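You operate a simulated robot arm through the tools that you are given. There is no shell and no other tool. Be economical: measure what you need, move in short steps, check, and stop when the job is done.

You are at the controls of a simulated two-armed robot. One attempt, no reset.

TASK
Press the blue holder's bush home and stand it in the steel tray.
Fine: holders from the parts bench; switch the bush press on and leave it on; slide in to press, all the way out after.

The check looks at the end state, three seconds after you hand in, the way a careful person would. Anything else that was tipped, shoved, dropped, spilled or broken makes it a failure.

THE ROBOT
Two 7-joint arms with two-finger parallel grippers on one trunk, on a base that drives. Base frame: it is fixed to the floor where the robot stands at the start and does not move with it; the origin is under the middle of the robot, x ahead of it, y to its left, z up; the surface under the hand at the start is at about z = 880. Readings come in mm, degrees, newtons and seconds.
The left shoulder is at the start at [70, 130, 1237], the right one opposite. With the tool pointing down near the work surface each hand reaches from about 100 to 500 mm from the robot's upright axis, wherever it stands, measured 20 degrees to its own side. Places, roughly: bush press slide [500, 0, 900]; bush press switch [500, 200, 900]; depth knob [500, -100, 900]; seat of the bush press slide [500, 0, 900]; tray [500, 600, 900]. Payload 1.57 kg a hand.
The TCP of each hand is the grasp point between the finger pads, 30 mm short of the fingertips. In the tool frame z runs along the fingers and y along their closing line. Largest opening 80 mm; finger width 17, thickness 12; the body of the gripper, 40 by 82 mm, starts 80 mm behind the TCP.
Orientation is that of the tool frame in the base frame, as a unit quaternion [x, y, z, w]. With the fingers straight down and closing along the base's y, the tool's x points along the base's -x, its y along +y and its z along -z.

THE INTERFACE
- The arms move only by the tool move_arm. It takes "left_rows", "right_rows" or both (then of equal length, played together; a hand with none holds still); each is a list of rows, each a list of 7 numbers: the finger opening in mm, from 0 to 80, then the shift along the tool's x, y, z in mm, then the turn, a rotation vector about the tool's x, y, z in rad. In form: [[claw, tx, ty, tz, rx, ry, rz], ...]. A call has 1 to 12 rows; each row is the pose to reach, as a shift and turn from the pose commanded when the call began, along the tool's axes at that moment. Rows are played at 5 a second. More than 50 mm and 8.6 degrees between two rows, or a gripper value outside its range, and nothing of the call is played. Where a pose cannot be reached the arm comes as near as it can. A force on the tool above 50 N (or 10 N above the force at the start of the call, whichever is more), or a blocked arm, ends the call early, and 0.2 s more pass. The fingers move at their own pace (about 108 mm/s each) and stop on an object; they squeeze with about 30 N. The grip force told is the motor's: it shows also when the fingers shut on nothing. Time passes only in rows, and 0.2 s behind the last, so rows that repeat a pose let the fingers close. The reply holds the time, the measured pose of the TCP, the force on the tool along the base axes, the opening and the grip force, in the units named above and with some noise, with the torque about the TCP (base axes, N m) and any sound that the robot's microphone picked up.
- Cameras (640 x 400 px; columns grow to the right, rows downward): "scene" is now at [120.6, 37.5, 1445.2]; the picture's right is [0.47, -0.88, -0.00], its down [-0.67, -0.35, -0.65] and it looks along [0.58, 0.31, -0.76] (base axes); focal length 295 px, centre (320, 200). "left" rides on the left gripper at [72, 7, -122] in its tool frame; the picture's right is [-0.09, 1.00, 0.00], its down [-0.84, -0.08, -0.54] and it looks along [-0.54, -0.05, 0.84] (tool axes); focal length 238 px, centre (320, 200). "right" rides on the right gripper at [72, -7, -122] in its tool frame; the picture's right is [0.09, 1.00, 0.00], its down [-0.84, 0.08, -0.54] and it looks along [-0.54, 0.05, 0.84] (tool axes); focal length 238 px, centre (320, 200). There is no depth. A picture from a camera that has moved, and an enlarged one, comes with that camera's place and axes in the base frame and with its lens.
- snapshot(camera): a new picture of that camera. It takes no simulated time.
- move_column(by): slides the trunk up (or, below 0, down) by that many mm; the arms and the scene camera ride with it, the base frame stays. It gives what a move gives, with no picture.
- base_move(legs): drives the robot by 1 to 6 legs, each [ahead, left, turn to the left] in mm, mm and degrees, along the robot's own axes; the way and the turn of a leg run together, so that a leg with both is an arc; at most 1500 mm and 180 degrees a leg. The arms and the cameras ride along, it lands a little off, and it stops where it bumps. It gives what a move gives.
- aim_head(pan, tilt): turns the head with the scene camera to pan (to the left, within 86 degrees either way) and tilt (down, from -29 to 69), counted from straight ahead of the robot. It gives what a move gives.
- zoom(camera, box): a new picture of the part [left, top, right, bottom] of that camera's present view, enlarged. It takes no simulated time.
- hand_in(): hands the job in; it is judged then, once.

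Go step by step. Nothing tells you exact positions but the pictures and the camera data: compare them with the known pose of the tool, close in by small moves and look again before you grip or let go. The budget is 120 turns and 92 pictures, counting those below and the enlarged ones. Unless the task says otherwise, let go and move clear before handing in, and close with one line.

The tools are called after "Request:" as a command line: name --argument value ..., lists and objects as JSON in quotes. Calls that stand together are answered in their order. move_arm: Moves the arms, as the interface text tells. Its arguments: {"type":"object","properties":{"left_rows":{"type":"array","items":{"type":"array","items":{"type":"number"}}},"right_rows":{"type":"array","items":{"type":"array","items":{"type":"number"}}}},"required":[]} The other tools are called the same way: move_column (by) slides the trunk up or down; base_move (legs) drives the base; aim_head (pan, tilt) turns the head that bears the scene camera; snapshot (camera) takes a picture; zoom (camera, box) takes an enlarged picture of a part of a camera's view; hand_in () hands the job in.

At the start:

```text
time_s: 0.0
left_tcp_pos: [322.6, 301.8, 1153.5]
left_tool_rot: [0.0, 1.0, 0.0, 0.0]
left_contact_force: [0.1, -0.1, 0.1]
left_moment: [0.01, 0.01, 0.01]
left_grip_width: 79.9
left_finger_force: 0.0
right_tcp_pos: [376.3, -47.5, 1175.4]
right_tool_rot: [0.0, 1.0, 0.0, 0.0]
right_contact_force: [-0.3, 1.1, 0.2]
right_moment: [0.0, 0.02, 0.01]
right_grip_width: 80.0
right_finger_force: 0.0
trunk travel left (down, up): [-875.0, 65.0]
robot x, y, heading: [-1.3, -1.5, 0.2]
head pan, tilt: [27.9, 49.2]
```

scene: 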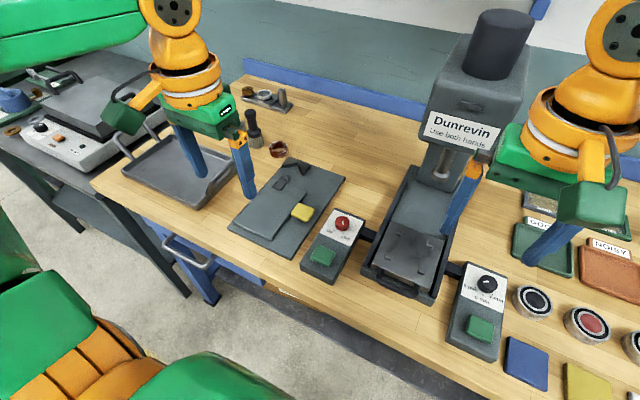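
right: 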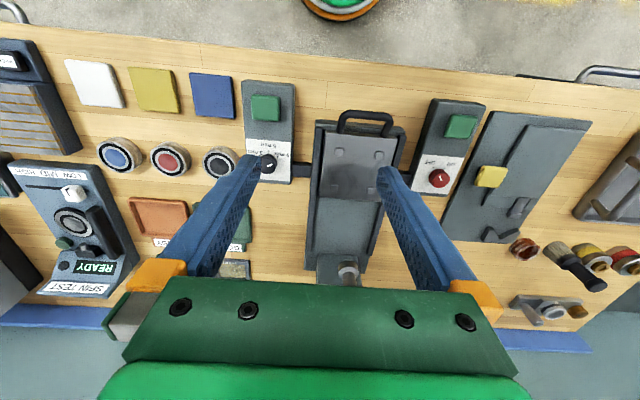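
left: 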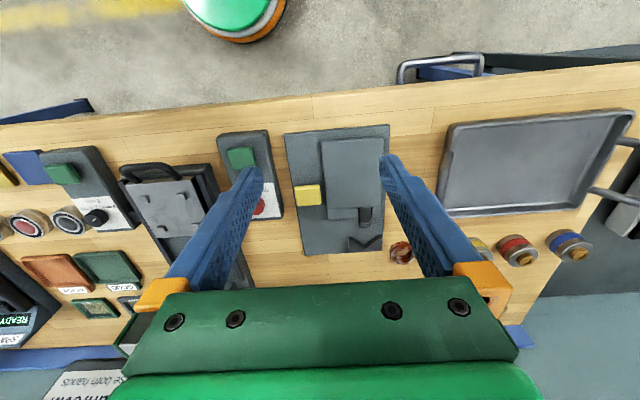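

I see the bush press ahead with two control boxes, each with a green button, and holders on the right (red, blue and dark). I'll look around more closely first.

Request:
zoom --camera "scene" --box '[290, 80, 640, 380]'

Request:
aim_head --pan -35 --tilt 45

Request:
snapshot --camera "scene"

```text
1.33 times, centred on (465, 230) of scene
camera zoom: at [120.6, 37.5, 1445.2], right [0.47, -0.88, 0.0], down [-0.67, -0.35, -0.65], along [0.58, 0.31, -0.76], focal length 394 px, centre (127, 160)
```

zoom: 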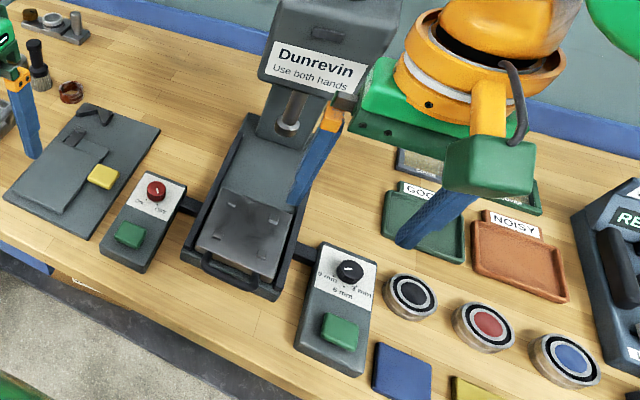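

```text
time_s: 1.3
left_tcp_pos: [323.2, 302.0, 1155.6]
left_tool_rot: [0.0, 1.0, 0.0, 0.001]
left_contact_force: [0.2, 0.1, 0.1]
left_moment: [0.0, 0.01, -0.03]
left_grip_width: 79.9
left_finger_force: 0.0
right_tcp_pos: [375.3, -47.3, 1175.5]
right_tool_rot: [0.001, 1.0, -0.001, 0.0]
right_contact_force: [-0.1, 0.4, 0.4]
right_moment: [0.01, 0.0, -0.01]
right_grip_width: 79.9
right_finger_force: 0.1
trunk travel left (down, up): [-875.0, 65.0]
robot x, y, heading: [-1.4, -2.0, 0.3]
head pan, tilt: [-35.0, 45.0]
```

```text
87 pictures are left
camera scene: at [118.5, -45.3, 1451.1], right [-0.57, -0.82, 0.0], down [-0.58, 0.41, -0.71], along [0.58, -0.41, -0.71], focal length 295 px, centre (320, 200)
```

scene: 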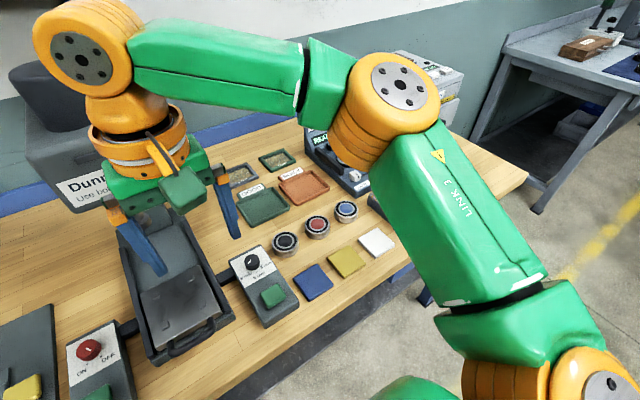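

I see rings with coloured centres here and other coloured parts at the back left. I need to find the parts bench, the holders and any notes.

Request:
zoom --camera "scene" --box '[500, 0, 640, 90]'

Request:
zoom --camera "left" --box '[380, 180, 640, 340]'

Request:
aim_head --pan 65 --tilt 30

Request:
snapshot --camera "scene"

```text
4.44 times, centred on (570, 45) of scene
camera zoom: at [118.5, -45.3, 1451.1], right [-0.57, -0.82, 0.0], down [-0.58, 0.41, -0.71], along [0.58, -0.41, -0.71], focal length 1312 px, centre (-791, 889)
```

zoom: 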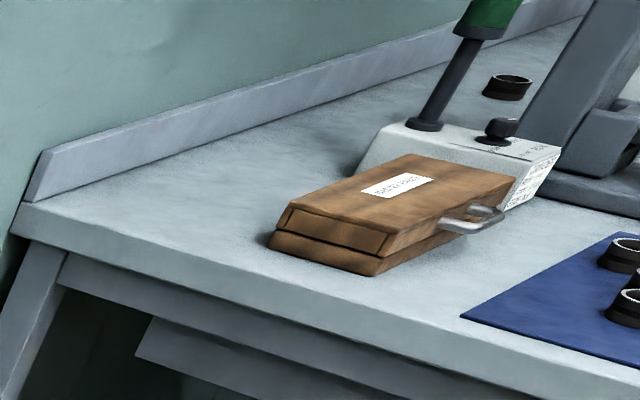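

```text
2.46 times, centred on (510, 260) of left
camera zoom: at [251.7, 310.8, 1276.5], right [0.09, 1.0, 0.0], down [0.84, -0.08, 0.54], along [0.54, -0.05, -0.84], focal length 587 px, centre (-148, 52)
```

zoom: 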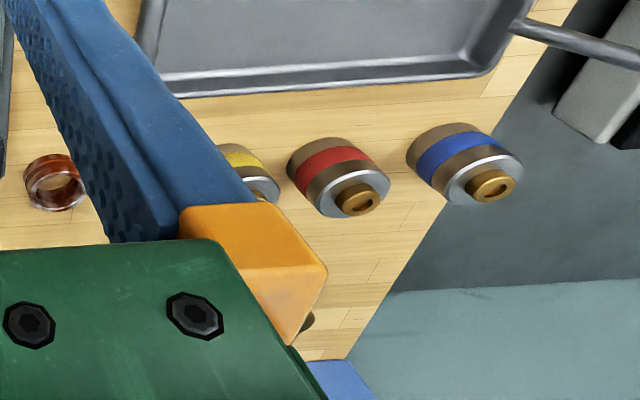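

```text
time_s: 3.1
left_tcp_pos: [322.5, 302.9, 1154.2]
left_tool_rot: [0.001, 1.0, 0.0, 0.0]
left_contact_force: [0.4, 0.4, -0.4]
left_moment: [0.01, 0.02, -0.02]
left_grip_width: 80.0
left_finger_force: 0.1
right_tcp_pos: [375.0, -47.5, 1175.2]
right_tool_rot: [0.001, 1.0, 0.001, 0.0]
right_contact_force: [-0.1, -0.4, 0.3]
right_moment: [0.01, 0.0, -0.03]
right_grip_width: 79.7
right_finger_force: 0.1
trunk travel left (down, up): [-875.0, 65.0]
robot x, y, heading: [-0.7, 0.8, 0.0]
head pan, tilt: [65.0, 30.0]
```

```text
84 pictures are left
camera scene: at [90.1, 83.1, 1473.7], right [0.91, -0.42, 0.0], down [-0.21, -0.45, -0.87], along [0.37, 0.78, -0.5], focal length 295 px, centre (320, 200)
```

scene: 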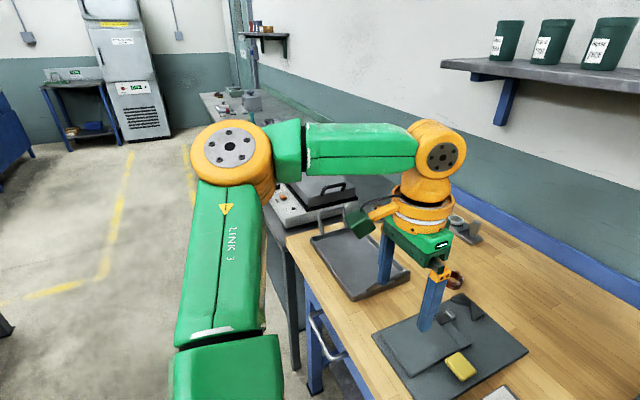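

The holders with coloured bands and brass bushes stand at the left back of this bench, near [660, 800], behind my left wrist. I'll shift the left arm aside to see them.

Request:
move_arm --left_rows '[[80, 40, -40, 0, 0, 0, 0], [80, 60, -80, 0, 0, 0, 0], [80, 80, -120, 0, 0, 0, 0]]'

Request:
aim_head --pan 55 --tilt 38

Request:
snapshot --camera "scene"

```text
refused: row 1 steps farther than a row can; nothing moved
```

```text
time_s: 3.8
left_tcp_pos: [322.8, 302.0, 1155.8]
left_tool_rot: [0.0, 1.0, 0.0, -0.001]
left_contact_force: [1.0, 0.5, -0.6]
left_moment: [-0.01, -0.03, 0.01]
left_grip_width: 79.8
left_finger_force: 0.1
right_tcp_pos: [376.3, -47.6, 1175.2]
right_tool_rot: [0.0, 1.0, 0.0, 0.0]
right_contact_force: [0.7, -0.7, 0.0]
right_moment: [0.02, 0.04, 0.0]
right_grip_width: 79.9
right_finger_force: 0.1
trunk travel left (down, up): [-875.0, 65.0]
robot x, y, heading: [-1.6, -1.1, -0.0]
head pan, tilt: [55.0, 38.0]
```

```text
83 pictures are left
camera scene: at [101.4, 71.9, 1461.4], right [0.82, -0.57, 0.0], down [-0.35, -0.5, -0.79], along [0.45, 0.65, -0.62], focal length 295 px, centre (320, 200)
```

scene: 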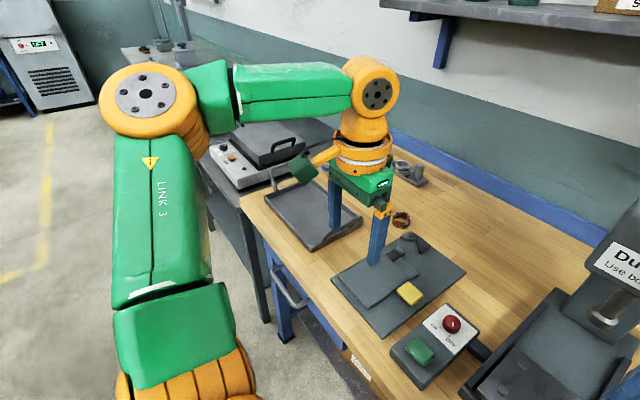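

Request:
move_arm --left_rows '[[80, 20, -30, 0, 0, 0, 0], [80, 40, -60, 0, 0, 0, 0], [80, 60, -90, 0, 0, 0, 0], [80, 80, -120, 0, 0, 0, 0]]'

Request:
snapshot --camera "scene"

```text
time_s: 4.8
left_tcp_pos: [240.1, 180.5, 1158.5]
left_tool_rot: [-0.001, 1.0, 0.0, 0.0]
left_contact_force: [0.2, 0.3, -0.8]
left_moment: [0.02, 0.01, 0.03]
left_grip_width: 80.0
left_finger_force: 0.1
right_tcp_pos: [375.5, -48.9, 1175.3]
right_tool_rot: [0.0, 1.0, 0.0, -0.001]
right_contact_force: [0.2, -0.7, 0.7]
right_moment: [-0.01, -0.03, -0.03]
right_grip_width: 80.1
right_finger_force: 0.1
trunk travel left (down, up): [-875.0, 65.0]
robot x, y, heading: [3.2, 0.0, 0.0]
head pan, tilt: [55.0, 38.0]
```

```text
82 pictures are left
camera scene: at [100.4, 70.1, 1461.5], right [0.82, -0.57, 0.0], down [-0.35, -0.5, -0.79], along [0.45, 0.65, -0.61], focal length 295 px, centre (320, 200)
```

scene: 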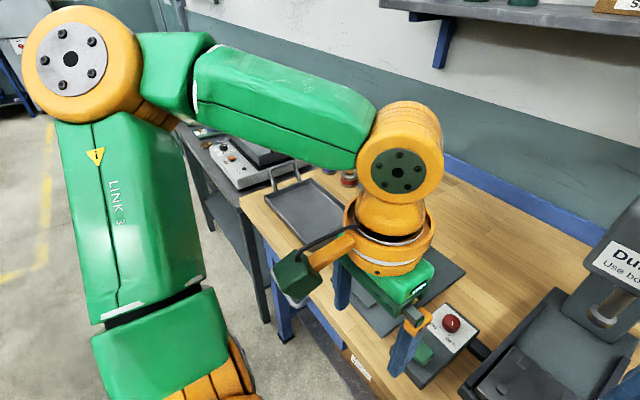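

Request:
aim_head --pan -15 --tilt 55

Request:
snapshot --camera "scene"

Request:
zoom --camera "scene" --box '[260, 200, 420, 300]'

```text
time_s: 6.2
left_tcp_pos: [242.2, 181.4, 1157.5]
left_tool_rot: [0.0, 1.0, 0.0, 0.0]
left_contact_force: [0.9, 0.2, -0.3]
left_moment: [-0.03, -0.02, 0.01]
left_grip_width: 80.0
left_finger_force: 0.1
right_tcp_pos: [375.8, -47.9, 1175.1]
right_tool_rot: [-0.001, 1.0, 0.0, 0.001]
right_contact_force: [1.2, -0.6, 0.2]
right_moment: [0.01, -0.02, -0.01]
right_grip_width: 79.8
right_finger_force: 0.1
trunk travel left (down, up): [-875.0, 65.0]
robot x, y, heading: [-2.9, -4.5, -0.2]
head pan, tilt: [-15.0, 55.0]
```

```text
81 pictures are left
camera scene: at [121.4, -17.5, 1437.7], right [-0.26, -0.97, 0.0], down [-0.79, 0.21, -0.57], along [0.55, -0.15, -0.82], focal length 295 px, centre (320, 200)
```

scene: 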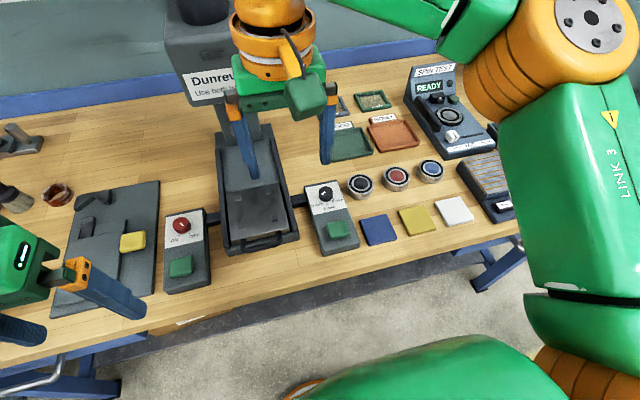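

```text
4.00 times, centred on (340, 250) of scene
camera zoom: at [121.4, -17.5, 1437.7], right [-0.26, -0.97, 0.0], down [-0.79, 0.21, -0.57], along [0.55, -0.15, -0.82], focal length 1181 px, centre (240, 0)
```

zoom: 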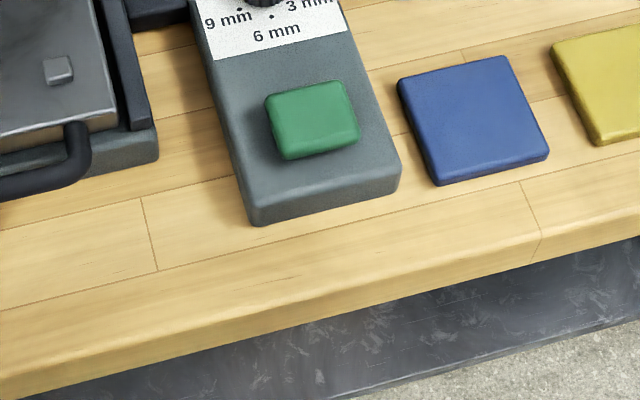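

Request:
zoom --camera "scene" --box '[285, 170, 365, 220]'

Request:
zoom --camera "scene" --box '[150, 150, 310, 250]'

```text
8.00 times, centred on (325, 195) of scene
camera zoom: at [121.4, -17.5, 1437.7], right [-0.26, -0.97, 0.0], down [-0.79, 0.21, -0.57], along [0.55, -0.15, -0.82], focal length 2361 px, centre (280, 240)
```

zoom: 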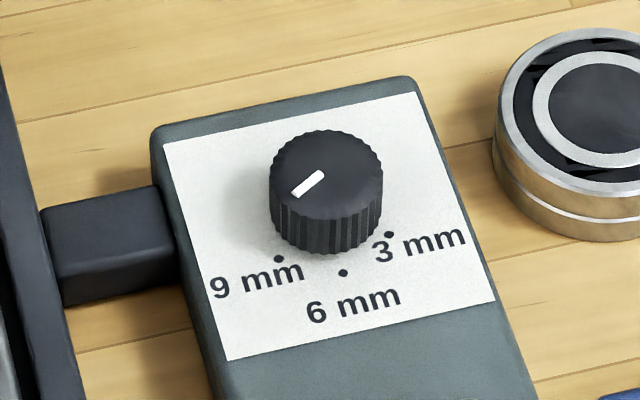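

```text
4.00 times, centred on (230, 200) of scene
camera zoom: at [121.4, -17.5, 1437.7], right [-0.26, -0.97, 0.0], down [-0.79, 0.21, -0.57], along [0.55, -0.15, -0.82], focal length 1181 px, centre (680, 200)
```

zoom: 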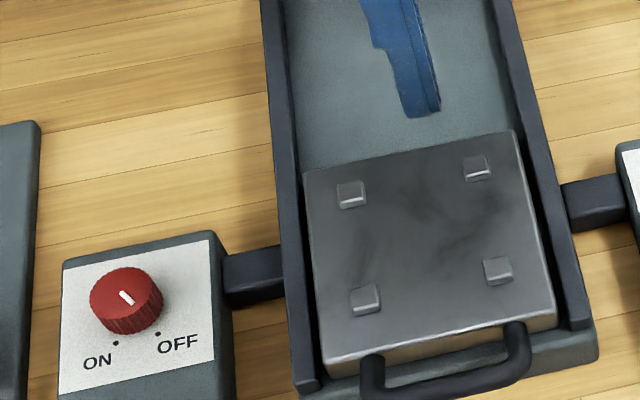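

The depth knob shows 9 mm (others 6 and 3) and the press switch is OFF. Next I drive left to view the holders.

Request:
base_move --legs '[[-100, 0, 0], [0, 500, 0]]'

Request:
aim_head --pan 25 --tilt 35

Request:
snapshot --camera "scene"

Request:
snapshot --camera "left"

```text
time_s: 9.9
left_tcp_pos: [135.7, 685.9, 1157.8]
left_tool_rot: [-0.002, 1.0, 0.001, 0.0]
left_contact_force: [0.1, -0.5, -0.4]
left_moment: [0.04, 0.02, -0.01]
left_grip_width: 80.1
left_finger_force: 0.0
right_tcp_pos: [270.4, 457.3, 1173.7]
right_tool_rot: [-0.002, 1.0, 0.001, 0.0]
right_contact_force: [0.0, -0.1, 1.0]
right_moment: [-0.02, 0.0, 0.0]
right_grip_width: 80.1
right_finger_force: 0.0
trunk travel left (down, up): [-875.0, 65.0]
robot x, y, heading: [-107.2, 506.8, 0.3]
head pan, tilt: [-15.0, 55.0]
```

```text
time_s: 11.0
left_tcp_pos: [135.3, 686.9, 1157.4]
left_tool_rot: [-0.002, 1.0, 0.001, 0.001]
left_contact_force: [-0.1, -0.1, 0.4]
left_moment: [0.01, 0.0, -0.01]
left_grip_width: 79.9
left_finger_force: 0.1
right_tcp_pos: [270.5, 458.5, 1174.9]
right_tool_rot: [-0.002, 1.0, 0.001, 0.0]
right_contact_force: [-0.2, 0.1, 0.4]
right_moment: [-0.04, 0.0, -0.01]
right_grip_width: 79.9
right_finger_force: 0.1
trunk travel left (down, up): [-875.0, 65.0]
robot x, y, heading: [-103.3, 507.3, 0.1]
head pan, tilt: [25.0, 35.0]
```

```text
77 pictures are left
camera scene: at [26.1, 543.6, 1465.9], right [0.43, -0.91, 0.0], down [-0.52, -0.24, -0.82], along [0.74, 0.35, -0.57], focal length 295 px, centre (320, 200)
```

scene: 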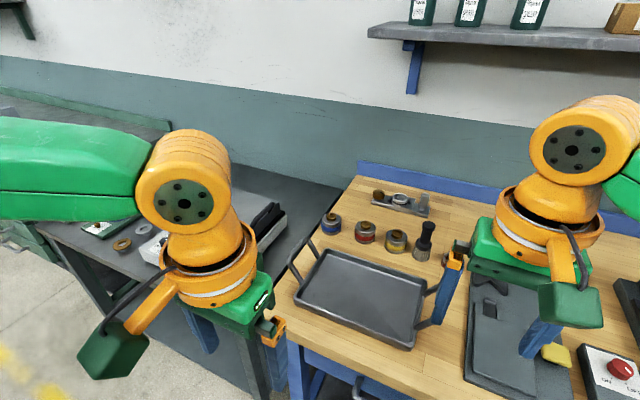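

```text
76 pictures are left
camera left: at [64.5, 695.0, 1279.8], right [0.09, 1.0, 0.0], down [0.84, -0.07, 0.54], along [0.54, -0.05, -0.84], focal length 238 px, centre (320, 200)
```

left: 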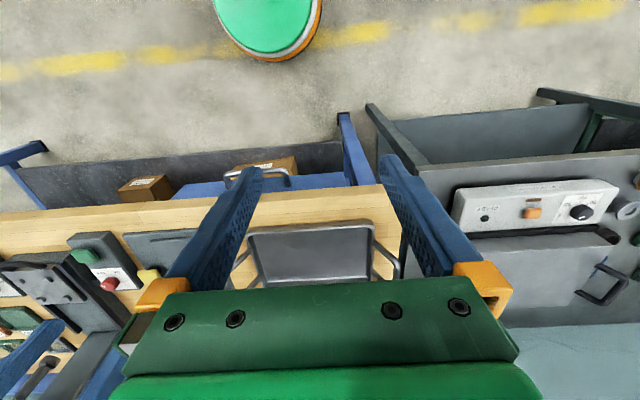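

Request:
zoom --camera "scene" --box '[300, 170, 460, 270]'

Request:
zoom --camera "scene" --box '[310, 200, 390, 250]'

Request:
zoom --camera "scene" --box '[370, 0, 640, 100]'

```text
4.00 times, centred on (380, 220) of scene
camera zoom: at [26.1, 543.6, 1465.9], right [0.43, -0.91, 0.0], down [-0.52, -0.24, -0.82], along [0.74, 0.35, -0.57], focal length 1181 px, centre (80, 120)
```

zoom: 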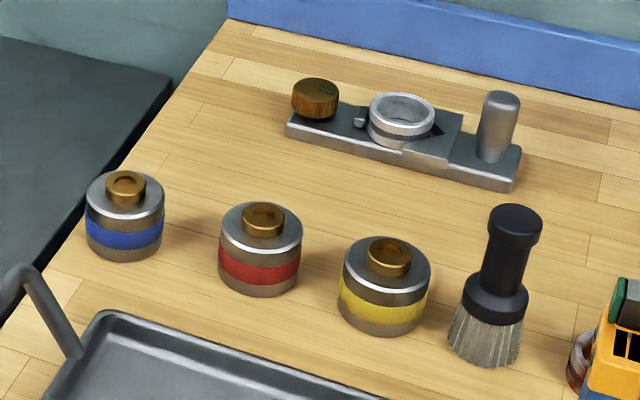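

```text
8.00 times, centred on (350, 225) of scene
camera zoom: at [26.1, 543.6, 1465.9], right [0.43, -0.91, 0.0], down [-0.52, -0.24, -0.82], along [0.74, 0.35, -0.57], focal length 2361 px, centre (80, 0)
```

zoom: 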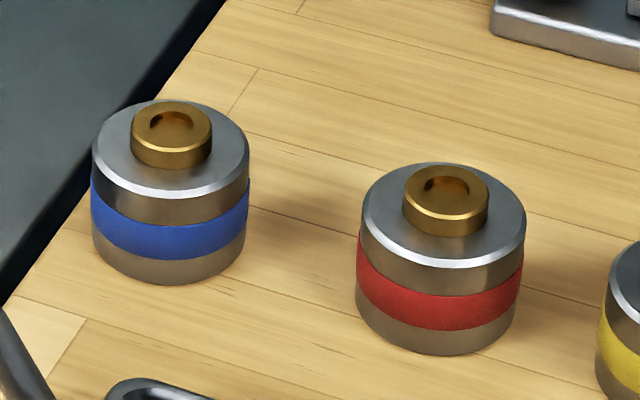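

```text
2.37 times, centred on (505, 50) of scene
camera zoom: at [26.1, 543.6, 1465.9], right [0.43, -0.91, 0.0], down [-0.52, -0.24, -0.82], along [0.74, 0.35, -0.57], focal length 700 px, centre (-118, 556)
```

zoom: 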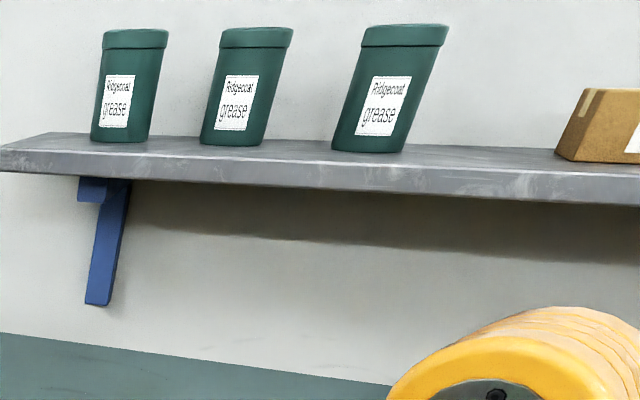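

The blue-banded holder (about 60 mm dia, 40 mm tall, bush standing proud) is near [659, 806], with red at y≈700. I'll drive closer with the left arm towards it.

Request:
base_move --legs '[[0, 110, 0], [170, 0, 0]]'

Request:
aim_head --pan 10 --tilt 69

Request:
snapshot --camera "scene"

Request:
snapshot --camera "left"

```text
time_s: 13.3
left_tcp_pos: [310.8, 799.3, 1159.5]
left_tool_rot: [-0.001, 1.0, -0.001, 0.002]
left_contact_force: [-0.4, -0.4, 0.0]
left_moment: [-0.01, -0.08, -0.04]
left_grip_width: 79.7
left_finger_force: 0.0
right_tcp_pos: [444.5, 570.8, 1176.5]
right_tool_rot: [-0.002, 1.0, 0.0, 0.001]
right_contact_force: [-0.8, 0.1, -0.1]
right_moment: [0.01, -0.02, 0.01]
right_grip_width: 79.9
right_finger_force: 0.1
trunk travel left (down, up): [-875.0, 65.0]
robot x, y, heading: [71.8, 616.4, 0.3]
head pan, tilt: [25.0, 35.0]
```

```text
time_s: 14.3
left_tcp_pos: [314.4, 799.1, 1158.0]
left_tool_rot: [-0.001, 1.0, 0.0, 0.0]
left_contact_force: [-0.9, -0.3, -0.1]
left_moment: [0.02, -0.03, 0.04]
left_grip_width: 79.9
left_finger_force: 0.0
right_tcp_pos: [448.6, 570.7, 1174.9]
right_tool_rot: [-0.001, 1.0, 0.0, 0.0]
right_contact_force: [-0.6, 0.3, -0.6]
right_moment: [0.03, 0.0, 0.01]
right_grip_width: 79.8
right_finger_force: 0.1
trunk travel left (down, up): [-875.0, 65.0]
robot x, y, heading: [74.1, 614.5, 0.2]
head pan, tilt: [10.0, 68.8]
```

```text
72 pictures are left
camera scene: at [179.7, 627.9, 1422.2], right [0.18, -0.98, 0.0], down [-0.92, -0.17, -0.36], along [0.36, 0.06, -0.93], focal length 295 px, centre (320, 200)
```

scene: 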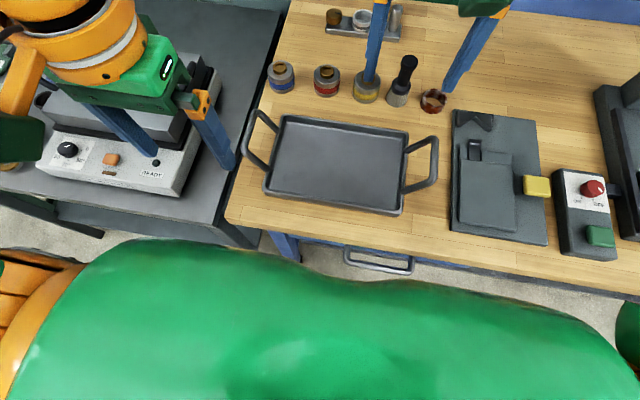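

```text
71 pictures are left
camera left: at [242.8, 806.9, 1279.6], right [0.09, 1.0, 0.0], down [0.84, -0.07, 0.54], along [0.54, -0.05, -0.84], focal length 238 px, centre (320, 200)
```

left: 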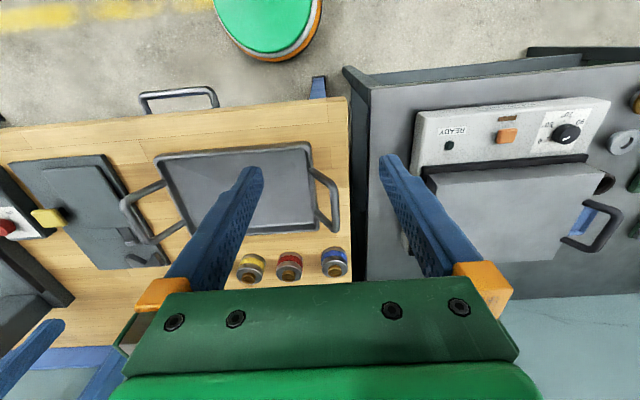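

Robot is at [74, 615]; blue holder estimated at about [650, 803]. I'll extend the left hand towards it at height and see how far it reaches.

Request:
move_arm --left_rows '[[80, -48, 0, 10, 0, 0, 0], [80, -96, 0, 20, 0, 0, 0], [80, -144, 0, 30, 0, 0, 0], [80, -192, 0, 40, 0, 0, 0], [80, -240, 0, 50, 0, 0, 0], [80, -260, 0, 80, 0, 0, 0]]'

Request:
snapshot --camera "left"

```text
time_s: 15.7
left_tcp_pos: [509.3, 826.0, 1080.6]
left_tool_rot: [-0.002, 1.0, 0.0, 0.001]
left_contact_force: [-0.4, -0.2, -0.5]
left_moment: [0.03, 0.03, -0.01]
left_grip_width: 80.2
left_finger_force: 0.0
left hand out of reach, approached as far as the arm can: row 4, 5, 6
right_tcp_pos: [447.5, 571.0, 1175.0]
right_tool_rot: [-0.001, 1.0, 0.0, -0.001]
right_contact_force: [-0.8, 0.1, 0.3]
right_moment: [-0.02, 0.01, 0.03]
right_grip_width: 79.9
right_finger_force: 0.1
trunk travel left (down, up): [-875.0, 65.0]
robot x, y, heading: [75.0, 621.1, -0.0]
head pan, tilt: [10.0, 68.8]
```

```text
70 pictures are left
camera left: at [438.2, 833.7, 1202.0], right [0.09, 1.0, 0.0], down [0.84, -0.07, 0.54], along [0.54, -0.05, -0.84], focal length 238 px, centre (320, 200)
```

left: 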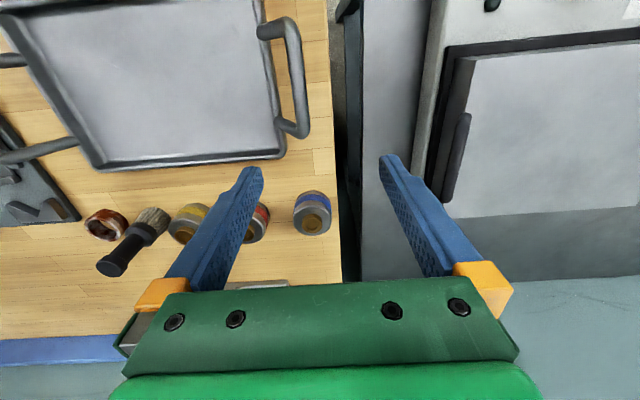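

The left hand tops out at about 480 mm reach; the holder is at about [656, 803]. I'll move the base left and a bit closer, turned right so the left shoulder leads.

Request:
base_move --legs '[[0, 105, 0], [30, 0, 0], [0, 0, -30]]'

Request:
aim_head --pan 40 --tilt 60

Request:
snapshot --camera "scene"

```text
time_s: 18.8
left_tcp_pos: [585.0, 679.2, 1079.9]
left_tool_rot: [0.261, 0.965, -0.002, 0.0]
left_contact_force: [0.7, 0.2, 0.2]
left_moment: [0.02, 0.03, 0.02]
left_grip_width: 80.2
left_finger_force: 0.1
right_tcp_pos: [403.7, 491.2, 1174.4]
right_tool_rot: [0.261, 0.965, 0.0, 0.0]
right_contact_force: [-0.2, -0.1, -0.4]
right_moment: [-0.04, -0.01, 0.0]
right_grip_width: 80.1
right_finger_force: 0.1
trunk travel left (down, up): [-875.0, 65.0]
robot x, y, heading: [102.9, 719.6, -30.0]
head pan, tilt: [10.0, 68.8]
```

```text
time_s: 19.8
left_tcp_pos: [584.4, 678.8, 1079.7]
left_tool_rot: [0.261, 0.965, 0.0, 0.002]
left_contact_force: [0.2, -0.4, -0.5]
left_moment: [-0.05, -0.02, -0.01]
left_grip_width: 79.6
left_finger_force: 0.1
right_tcp_pos: [402.5, 489.6, 1174.4]
right_tool_rot: [0.261, 0.965, 0.0, 0.0]
right_contact_force: [-0.2, 0.3, 0.2]
right_moment: [-0.01, 0.01, 0.02]
right_grip_width: 80.3
right_finger_force: 0.1
trunk travel left (down, up): [-875.0, 65.0]
robot x, y, heading: [103.0, 719.7, -30.3]
head pan, tilt: [40.0, 60.0]
```

```text
69 pictures are left
camera scene: at [212.5, 707.2, 1431.6], right [0.17, -0.99, 0.0], down [-0.85, -0.15, -0.5], along [0.49, 0.08, -0.87], focal length 295 px, centre (320, 200)
```

scene: 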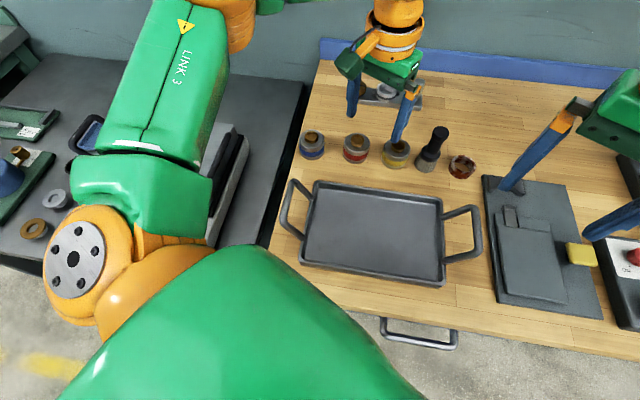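

Now I swing the left hand above a point just in front of the blue holder and square the tool with the base axes.

Request:
move_arm --left_rows '[[80, 19, 25, 0, 0, 0, -0.131], [80, 37, 50, 0, 0, 0, -0.262], [80, 56, 75, 0, 0, 0, -0.393], [80, 74, 100, 0, 0, 0, -0.524]]'

```text
time_s: 20.8
left_tcp_pos: [569.4, 805.1, 1079.7]
left_tool_rot: [0.001, 1.0, 0.0, 0.001]
left_contact_force: [-0.1, -0.1, 0.1]
left_moment: [-0.02, -0.02, 0.0]
left_grip_width: 79.9
left_finger_force: 0.0
right_tcp_pos: [403.1, 490.5, 1174.4]
right_tool_rot: [0.26, 0.966, -0.001, 0.001]
right_contact_force: [0.4, -0.1, -0.3]
right_moment: [0.01, 0.01, 0.02]
right_grip_width: 80.1
right_finger_force: 0.1
trunk travel left (down, up): [-875.0, 65.0]
robot x, y, heading: [102.4, 722.8, -30.4]
head pan, tilt: [40.0, 60.0]
```

Request:
move_arm --left_rows '[[80, -14, -1, 23, 0, -0.12, 0], [80, -27, -1, 46, 0, -0.24, 0], [80, -41, -2, 70, 0, -0.35, 0]]'

Request:
snapshot --camera "left"

```text
time_s: 21.6
left_tcp_pos: [613.0, 800.6, 1009.5]
left_tool_rot: [0.001, 0.985, -0.001, 0.174]
left_contact_force: [0.0, -0.5, 0.2]
left_moment: [0.03, 0.0, 0.03]
left_grip_width: 80.0
left_finger_force: 0.1
right_tcp_pos: [402.6, 490.6, 1175.0]
right_tool_rot: [0.261, 0.965, 0.0, 0.0]
right_contact_force: [-0.4, -0.3, 0.3]
right_moment: [-0.02, 0.01, 0.02]
right_grip_width: 79.9
right_finger_force: 0.0
trunk travel left (down, up): [-875.0, 65.0]
robot x, y, heading: [101.4, 719.0, -30.2]
head pan, tilt: [40.0, 60.0]
```

```text
68 pictures are left
camera left: at [504.1, 808.4, 1099.2], right [0.09, 1.0, 0.03], down [0.6, -0.08, 0.8], along [0.8, -0.05, -0.6], focal length 238 px, centre (320, 200)
```

left: 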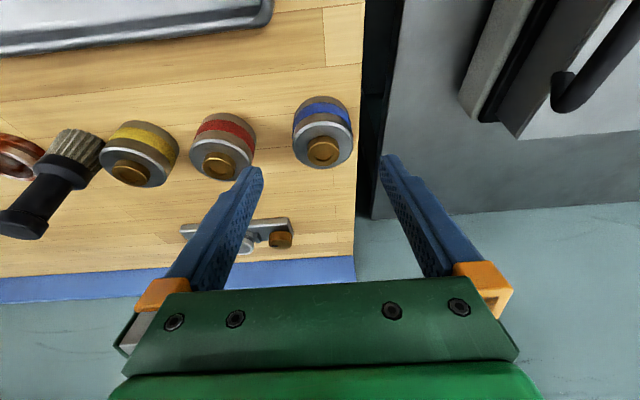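

Request:
zoom --camera "left" --box '[80, 70, 370, 210]'

```text
2.21 times, centred on (225, 140) of left
camera zoom: at [504.1, 808.4, 1099.2], right [0.09, 1.0, 0.03], down [0.6, -0.08, 0.8], along [0.8, -0.05, -0.6], focal length 526 px, centre (530, 332)
```

zoom: 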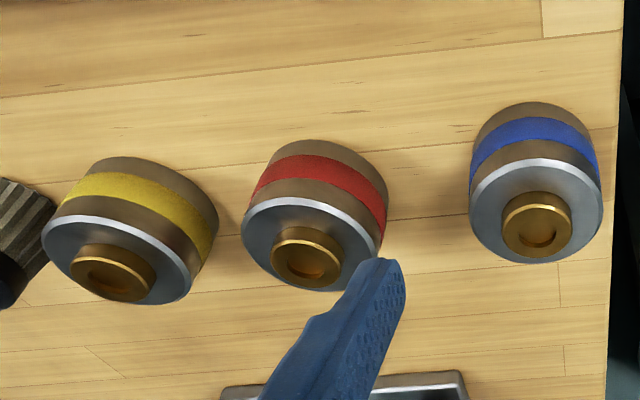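

Request:
zoom --camera "left" --box '[283, 85, 363, 185]'

Request:
zoom --camera "scene" --box '[280, 115, 420, 185]'

```text
4.00 times, centred on (323, 135) of left
camera zoom: at [504.1, 808.4, 1099.2], right [0.09, 1.0, 0.03], down [0.6, -0.08, 0.8], along [0.8, -0.05, -0.6], focal length 953 px, centre (308, 460)
```

zoom: 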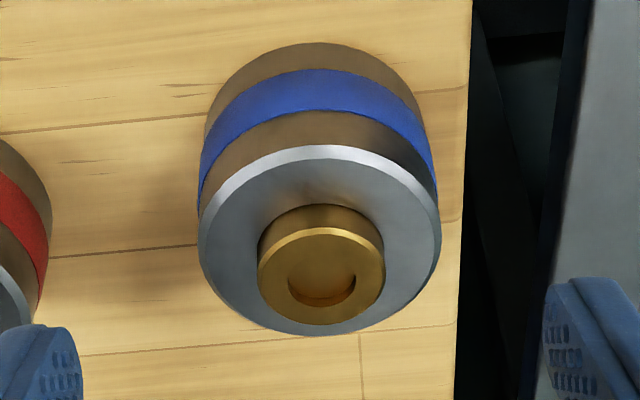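

```text
4.57 times, centred on (350, 150) of scene
camera zoom: at [213.3, 707.3, 1431.6], right [0.17, -0.99, 0.0], down [-0.85, -0.15, -0.5], along [0.49, 0.09, -0.87], focal length 1349 px, centre (183, 429)
```

zoom: 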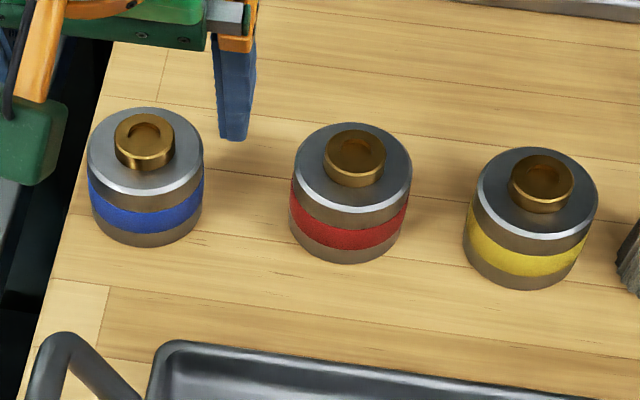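

The blue holder is at about [655, 804], its bush standing about 9 mm proud, matching the 9 mm setting. I'll approach with the 20° tilt, straddling it.

Request:
move_arm --left_rows '[[80, -12, 2, 28, 0, 0, 0], [80, -24, 4, 57, 0, 0, 0], [80, -24, 4, 57, 0, 0, 0]]'

Request:
snapshot --camera "left"

Request:
snapshot --camera "scene"

```text
time_s: 22.4
left_tcp_pos: [655.4, 804.5, 964.4]
left_tool_rot: [0.002, 0.985, -0.001, 0.175]
left_contact_force: [0.1, -0.3, 0.0]
left_moment: [-0.03, -0.02, -0.01]
left_grip_width: 79.9
left_finger_force: 0.0
right_tcp_pos: [401.8, 490.3, 1174.9]
right_tool_rot: [0.26, 0.965, 0.001, -0.001]
right_contact_force: [1.0, 0.2, 0.0]
right_moment: [0.0, 0.01, 0.0]
right_grip_width: 79.8
right_finger_force: 0.1
trunk travel left (down, up): [-875.0, 65.0]
robot x, y, heading: [105.5, 722.8, -30.0]
head pan, tilt: [40.0, 60.0]
```

```text
64 pictures are left
camera left: at [546.2, 811.6, 1054.8], right [0.09, 1.0, 0.03], down [0.6, -0.08, 0.8], along [0.8, -0.05, -0.6], focal length 238 px, centre (320, 200)
```

left: 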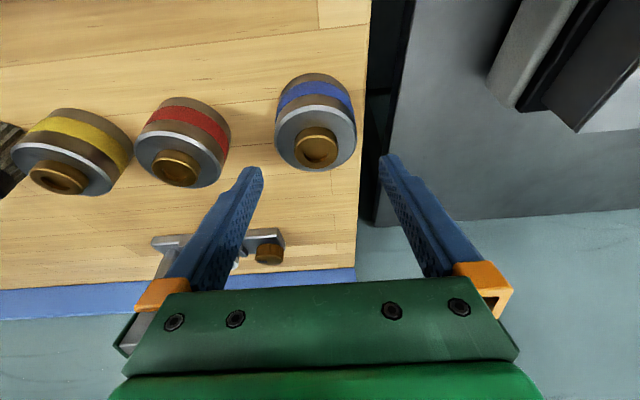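

```text
63 pictures are left
camera scene: at [212.0, 707.5, 1431.7], right [0.17, -0.99, 0.0], down [-0.85, -0.15, -0.5], along [0.49, 0.08, -0.87], focal length 295 px, centre (320, 200)
```

scene: 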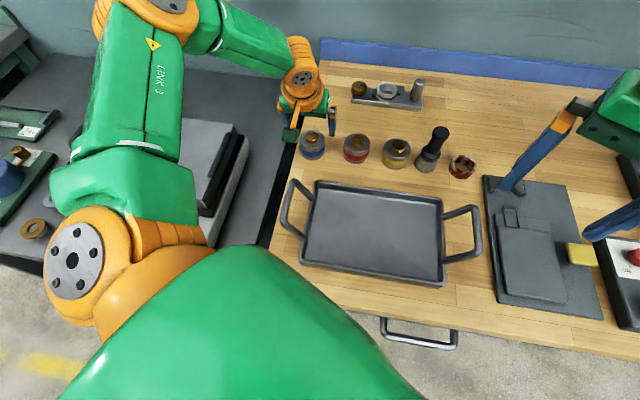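

Request:
move_arm --left_rows '[[80, 9, 0, 21, 0, 0, 0], [80, 17.6, 0, 42.5, 0, 0, 0], [80, 17.6, 0, 42.5, 0, 0, 0]]'

Request:
snapshot --camera "left"

```text
time_s: 23.2
left_tcp_pos: [646.9, 815.7, 927.3]
left_tool_rot: [0.004, 0.986, -0.002, 0.168]
left_contact_force: [-0.5, -1.6, 0.7]
left_moment: [-0.04, -0.02, -0.02]
left_grip_width: 79.9
left_finger_force: 0.0
left hand out of reach, approached as far as the arm can: row 2, 3
right_tcp_pos: [401.7, 488.9, 1175.8]
right_tool_rot: [0.261, 0.965, 0.001, 0.0]
right_contact_force: [-0.4, 0.7, -1.0]
right_moment: [0.01, 0.0, 0.0]
right_grip_width: 80.2
right_finger_force: 0.0
trunk travel left (down, up): [-875.0, 65.0]
robot x, y, heading: [101.2, 720.9, -30.3]
head pan, tilt: [40.0, 60.0]
```

```text
62 pictures are left
camera left: at [539.0, 824.8, 1018.3], right [0.1, 1.0, 0.03], down [0.61, -0.08, 0.79], along [0.79, -0.06, -0.61], focal length 238 px, centre (320, 200)
```

left: 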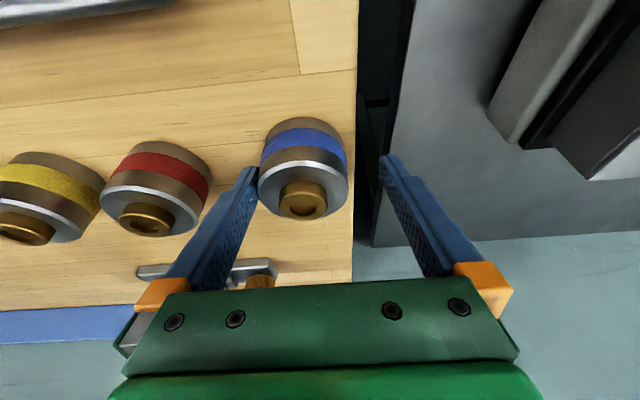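

That last bit was out of reach, so I back up and lower the trunk instead, which brings the hand straight down.

Request:
move_arm --left_rows '[[80, -9, 0, -21, 0, 0, 0], [80, -17, 0, -42, 0, 0, 0], [80, -17, 0, -42, 0, 0, 0]]'

Request:
snapshot --camera "left"

```text
time_s: 24.0
left_tcp_pos: [649.6, 814.9, 974.0]
left_tool_rot: [0.002, 0.985, -0.001, 0.175]
left_contact_force: [-0.9, -0.6, 0.1]
left_moment: [0.02, 0.01, -0.04]
left_grip_width: 80.2
left_finger_force: 0.1
right_tcp_pos: [403.7, 489.5, 1175.5]
right_tool_rot: [0.261, 0.965, 0.0, 0.0]
right_contact_force: [0.3, -0.1, 0.2]
right_moment: [0.01, 0.03, 0.01]
right_grip_width: 80.1
right_finger_force: 0.0
trunk travel left (down, up): [-875.0, 65.0]
robot x, y, heading: [104.7, 720.6, -30.5]
head pan, tilt: [40.0, 60.0]
```

```text
61 pictures are left
camera left: at [541.3, 824.9, 1063.6], right [0.09, 1.0, 0.03], down [0.6, -0.08, 0.8], along [0.8, -0.05, -0.6], focal length 238 px, centre (320, 200)
```

left: 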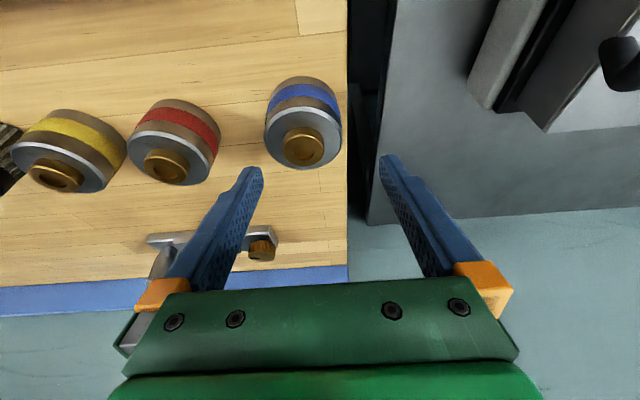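

Request:
move_arm --left_rows '[[80, -3, -11, 0, 0, 0, 0], [80, -3, -11, 0, 0, 0, 0]]'

Request:
move_column --by -36

Request:
snapshot --camera "left"

```text
time_s: 24.6
left_tcp_pos: [652.8, 805.3, 974.3]
left_tool_rot: [0.001, 0.985, -0.001, 0.174]
left_contact_force: [0.2, 1.3, 0.1]
left_moment: [-0.03, 0.0, 0.03]
left_grip_width: 79.9
left_finger_force: 0.1
right_tcp_pos: [402.6, 490.3, 1174.7]
right_tool_rot: [0.26, 0.966, 0.0, 0.0]
right_contact_force: [0.2, 0.5, -0.3]
right_moment: [-0.01, 0.03, -0.01]
right_grip_width: 80.4
right_finger_force: 0.0
trunk travel left (down, up): [-875.0, 65.0]
robot x, y, heading: [100.7, 720.8, -30.2]
head pan, tilt: [40.0, 60.0]
```

```text
time_s: 25.4
left_tcp_pos: [652.3, 804.9, 937.5]
left_tool_rot: [0.002, 0.985, -0.001, 0.174]
left_contact_force: [0.6, 0.7, -1.0]
left_moment: [0.0, -0.03, -0.01]
left_grip_width: 79.7
left_finger_force: 0.0
right_tcp_pos: [404.3, 490.3, 1137.9]
right_tool_rot: [0.261, 0.965, 0.001, 0.0]
right_contact_force: [0.6, -0.7, -0.1]
right_moment: [0.0, 0.02, 0.02]
right_grip_width: 80.2
right_finger_force: 0.0
trunk travel left (down, up): [-839.0, 101.0]
robot x, y, heading: [102.5, 720.0, -30.3]
head pan, tilt: [40.0, 60.0]
```

```text
60 pictures are left
camera left: at [544.0, 814.0, 1027.5], right [0.09, 1.0, 0.03], down [0.6, -0.08, 0.8], along [0.8, -0.05, -0.6], focal length 238 px, centre (320, 200)
```

left: 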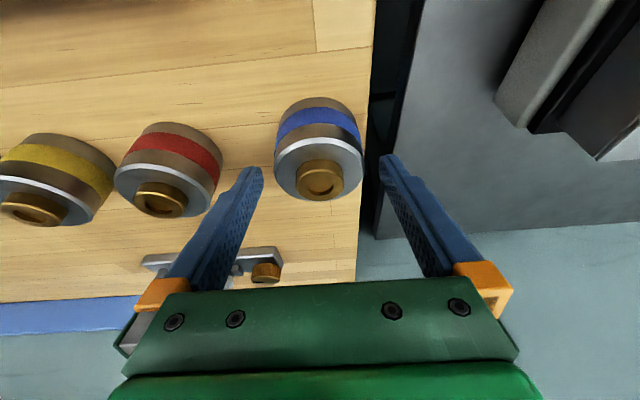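

Request:
move_column --by -20

Request:
snapshot --camera "left"

```text
time_s: 26.0
left_tcp_pos: [654.4, 805.8, 917.3]
left_tool_rot: [0.002, 0.985, -0.001, 0.175]
left_contact_force: [0.6, -0.2, 0.3]
left_moment: [-0.01, 0.01, -0.04]
left_grip_width: 80.1
left_finger_force: 0.1
right_tcp_pos: [402.3, 489.6, 1118.8]
right_tool_rot: [0.261, 0.965, 0.0, 0.0]
right_contact_force: [-1.2, -0.7, -0.2]
right_moment: [0.01, -0.01, -0.03]
right_grip_width: 79.8
right_finger_force: 0.1
trunk travel left (down, up): [-819.0, 121.0]
robot x, y, heading: [101.1, 717.5, -30.2]
head pan, tilt: [40.0, 60.0]
```

```text
59 pictures are left
camera left: at [544.2, 813.9, 1007.4], right [0.09, 1.0, 0.03], down [0.6, -0.08, 0.8], along [0.8, -0.05, -0.6], focal length 238 px, centre (320, 200)
```

left: 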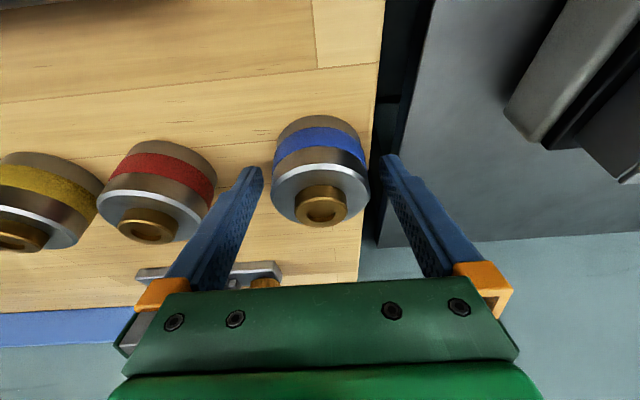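

The holder sits centred between the fingers. Closing now, slowly.

Request:
move_arm --left_rows '[[66, 0, 0, 0, 0, 0, 0], [56, 0, 0, 0, 0, 0, 0], [50, 0, 0, 0, 0, 0, 0], [50, 0, 0, 0, 0, 0, 0]]'

Request:
snapshot --camera "left"

```text
time_s: 27.0
left_tcp_pos: [652.8, 804.7, 917.9]
left_tool_rot: [0.002, 0.985, -0.001, 0.175]
left_contact_force: [0.0, 0.9, 0.8]
left_moment: [0.23, 0.0, -0.03]
left_grip_width: 57.7
left_finger_force: 30.2
right_tcp_pos: [403.2, 489.3, 1118.8]
right_tool_rot: [0.261, 0.965, 0.0, 0.001]
right_contact_force: [-1.0, -0.1, -0.3]
right_moment: [0.01, 0.0, -0.02]
right_grip_width: 80.0
right_finger_force: 0.1
trunk travel left (down, up): [-819.0, 121.0]
robot x, y, heading: [102.2, 717.5, -30.1]
head pan, tilt: [40.0, 60.0]
```

```text
58 pictures are left
camera left: at [543.9, 814.0, 1007.6], right [0.09, 1.0, 0.03], down [0.6, -0.08, 0.8], along [0.8, -0.05, -0.6], focal length 238 px, centre (320, 200)
```

left: 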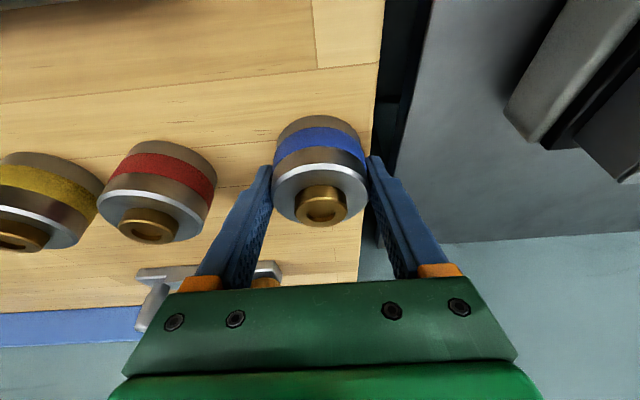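

Gripped (57.7 mm). Lifting with the trunk and checking the bush.

Request:
move_column --by 115

Request:
snapshot --camera "left"

```text
time_s: 28.5
left_tcp_pos: [654.2, 806.3, 1032.4]
left_tool_rot: [0.003, 0.985, -0.002, 0.173]
left_contact_force: [-0.2, -0.7, -6.2]
left_moment: [0.0, 0.02, 0.0]
left_grip_width: 57.6
left_finger_force: 30.3
right_tcp_pos: [404.6, 490.3, 1233.9]
right_tool_rot: [0.261, 0.965, 0.0, -0.001]
right_contact_force: [0.6, -0.3, 0.3]
right_moment: [-0.04, 0.03, 0.0]
right_grip_width: 79.9
right_finger_force: 0.0
trunk travel left (down, up): [-934.0, 6.0]
robot x, y, heading: [102.0, 721.0, -30.2]
head pan, tilt: [40.0, 60.0]
```

```text
57 pictures are left
camera left: at [545.7, 814.2, 1121.7], right [0.09, 1.0, 0.03], down [0.6, -0.08, 0.8], along [0.79, -0.05, -0.61], focal length 238 px, centre (320, 200)
```

left: 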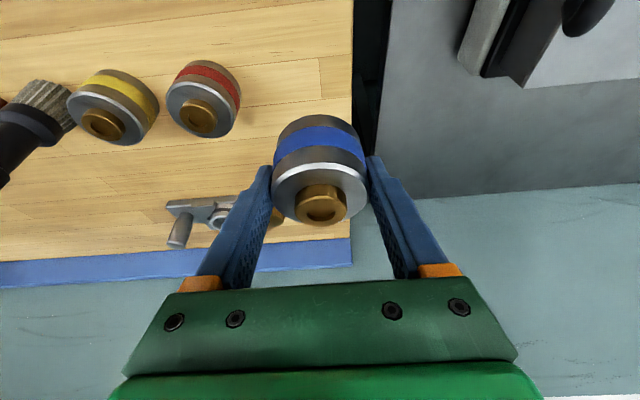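

Request:
move_arm --left_rows '[[50, 24, 0, -23, 0, 0.07, 0], [50, 48, 0, -46, 0, 0.14, 0], [50, 72, 0, -68, 0, 0.21, 0], [50, 96, 0, -90, 0, 0.28, 0], [50, 119, 0, -112, 0, 0.35, 0]]'

Request:
aim_head --pan 35 --tilt 45

Request:
snapshot --camera "scene"

```text
time_s: 29.7
left_tcp_pos: [503.1, 806.6, 1098.1]
left_tool_rot: [0.002, 1.0, -0.001, 0.0]
left_contact_force: [-0.2, 0.3, -6.3]
left_moment: [0.01, -0.02, 0.01]
left_grip_width: 57.7
left_finger_force: 30.2
right_tcp_pos: [400.4, 491.3, 1234.4]
right_tool_rot: [0.26, 0.965, 0.0, 0.001]
right_contact_force: [0.5, -0.3, 1.2]
right_moment: [0.0, -0.01, -0.01]
right_grip_width: 80.2
right_finger_force: 0.0
trunk travel left (down, up): [-934.0, 6.0]
robot x, y, heading: [103.7, 718.2, -30.2]
head pan, tilt: [40.0, 60.0]
```

```text
time_s: 30.5
left_tcp_pos: [504.3, 806.6, 1096.0]
left_tool_rot: [0.002, 1.0, -0.001, 0.0]
left_contact_force: [-0.4, 0.3, -6.5]
left_moment: [-0.01, -0.03, 0.01]
left_grip_width: 57.7
left_finger_force: 30.1
right_tcp_pos: [404.2, 490.7, 1233.6]
right_tool_rot: [0.261, 0.965, 0.001, 0.0]
right_contact_force: [-0.1, -0.5, -0.5]
right_moment: [0.02, -0.01, 0.01]
right_grip_width: 80.1
right_finger_force: 0.0
trunk travel left (down, up): [-934.0, 6.0]
robot x, y, heading: [101.6, 715.4, -30.1]
head pan, tilt: [35.0, 45.0]
```

```text
56 pictures are left
camera scene: at [229.1, 703.3, 1509.9], right [0.08, -1.0, 0.0], down [-0.71, -0.06, -0.71], along [0.7, 0.06, -0.71], focal length 295 px, centre (320, 200)
```

scene: 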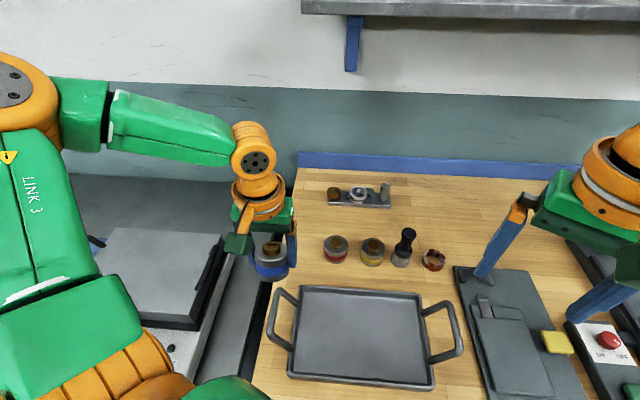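

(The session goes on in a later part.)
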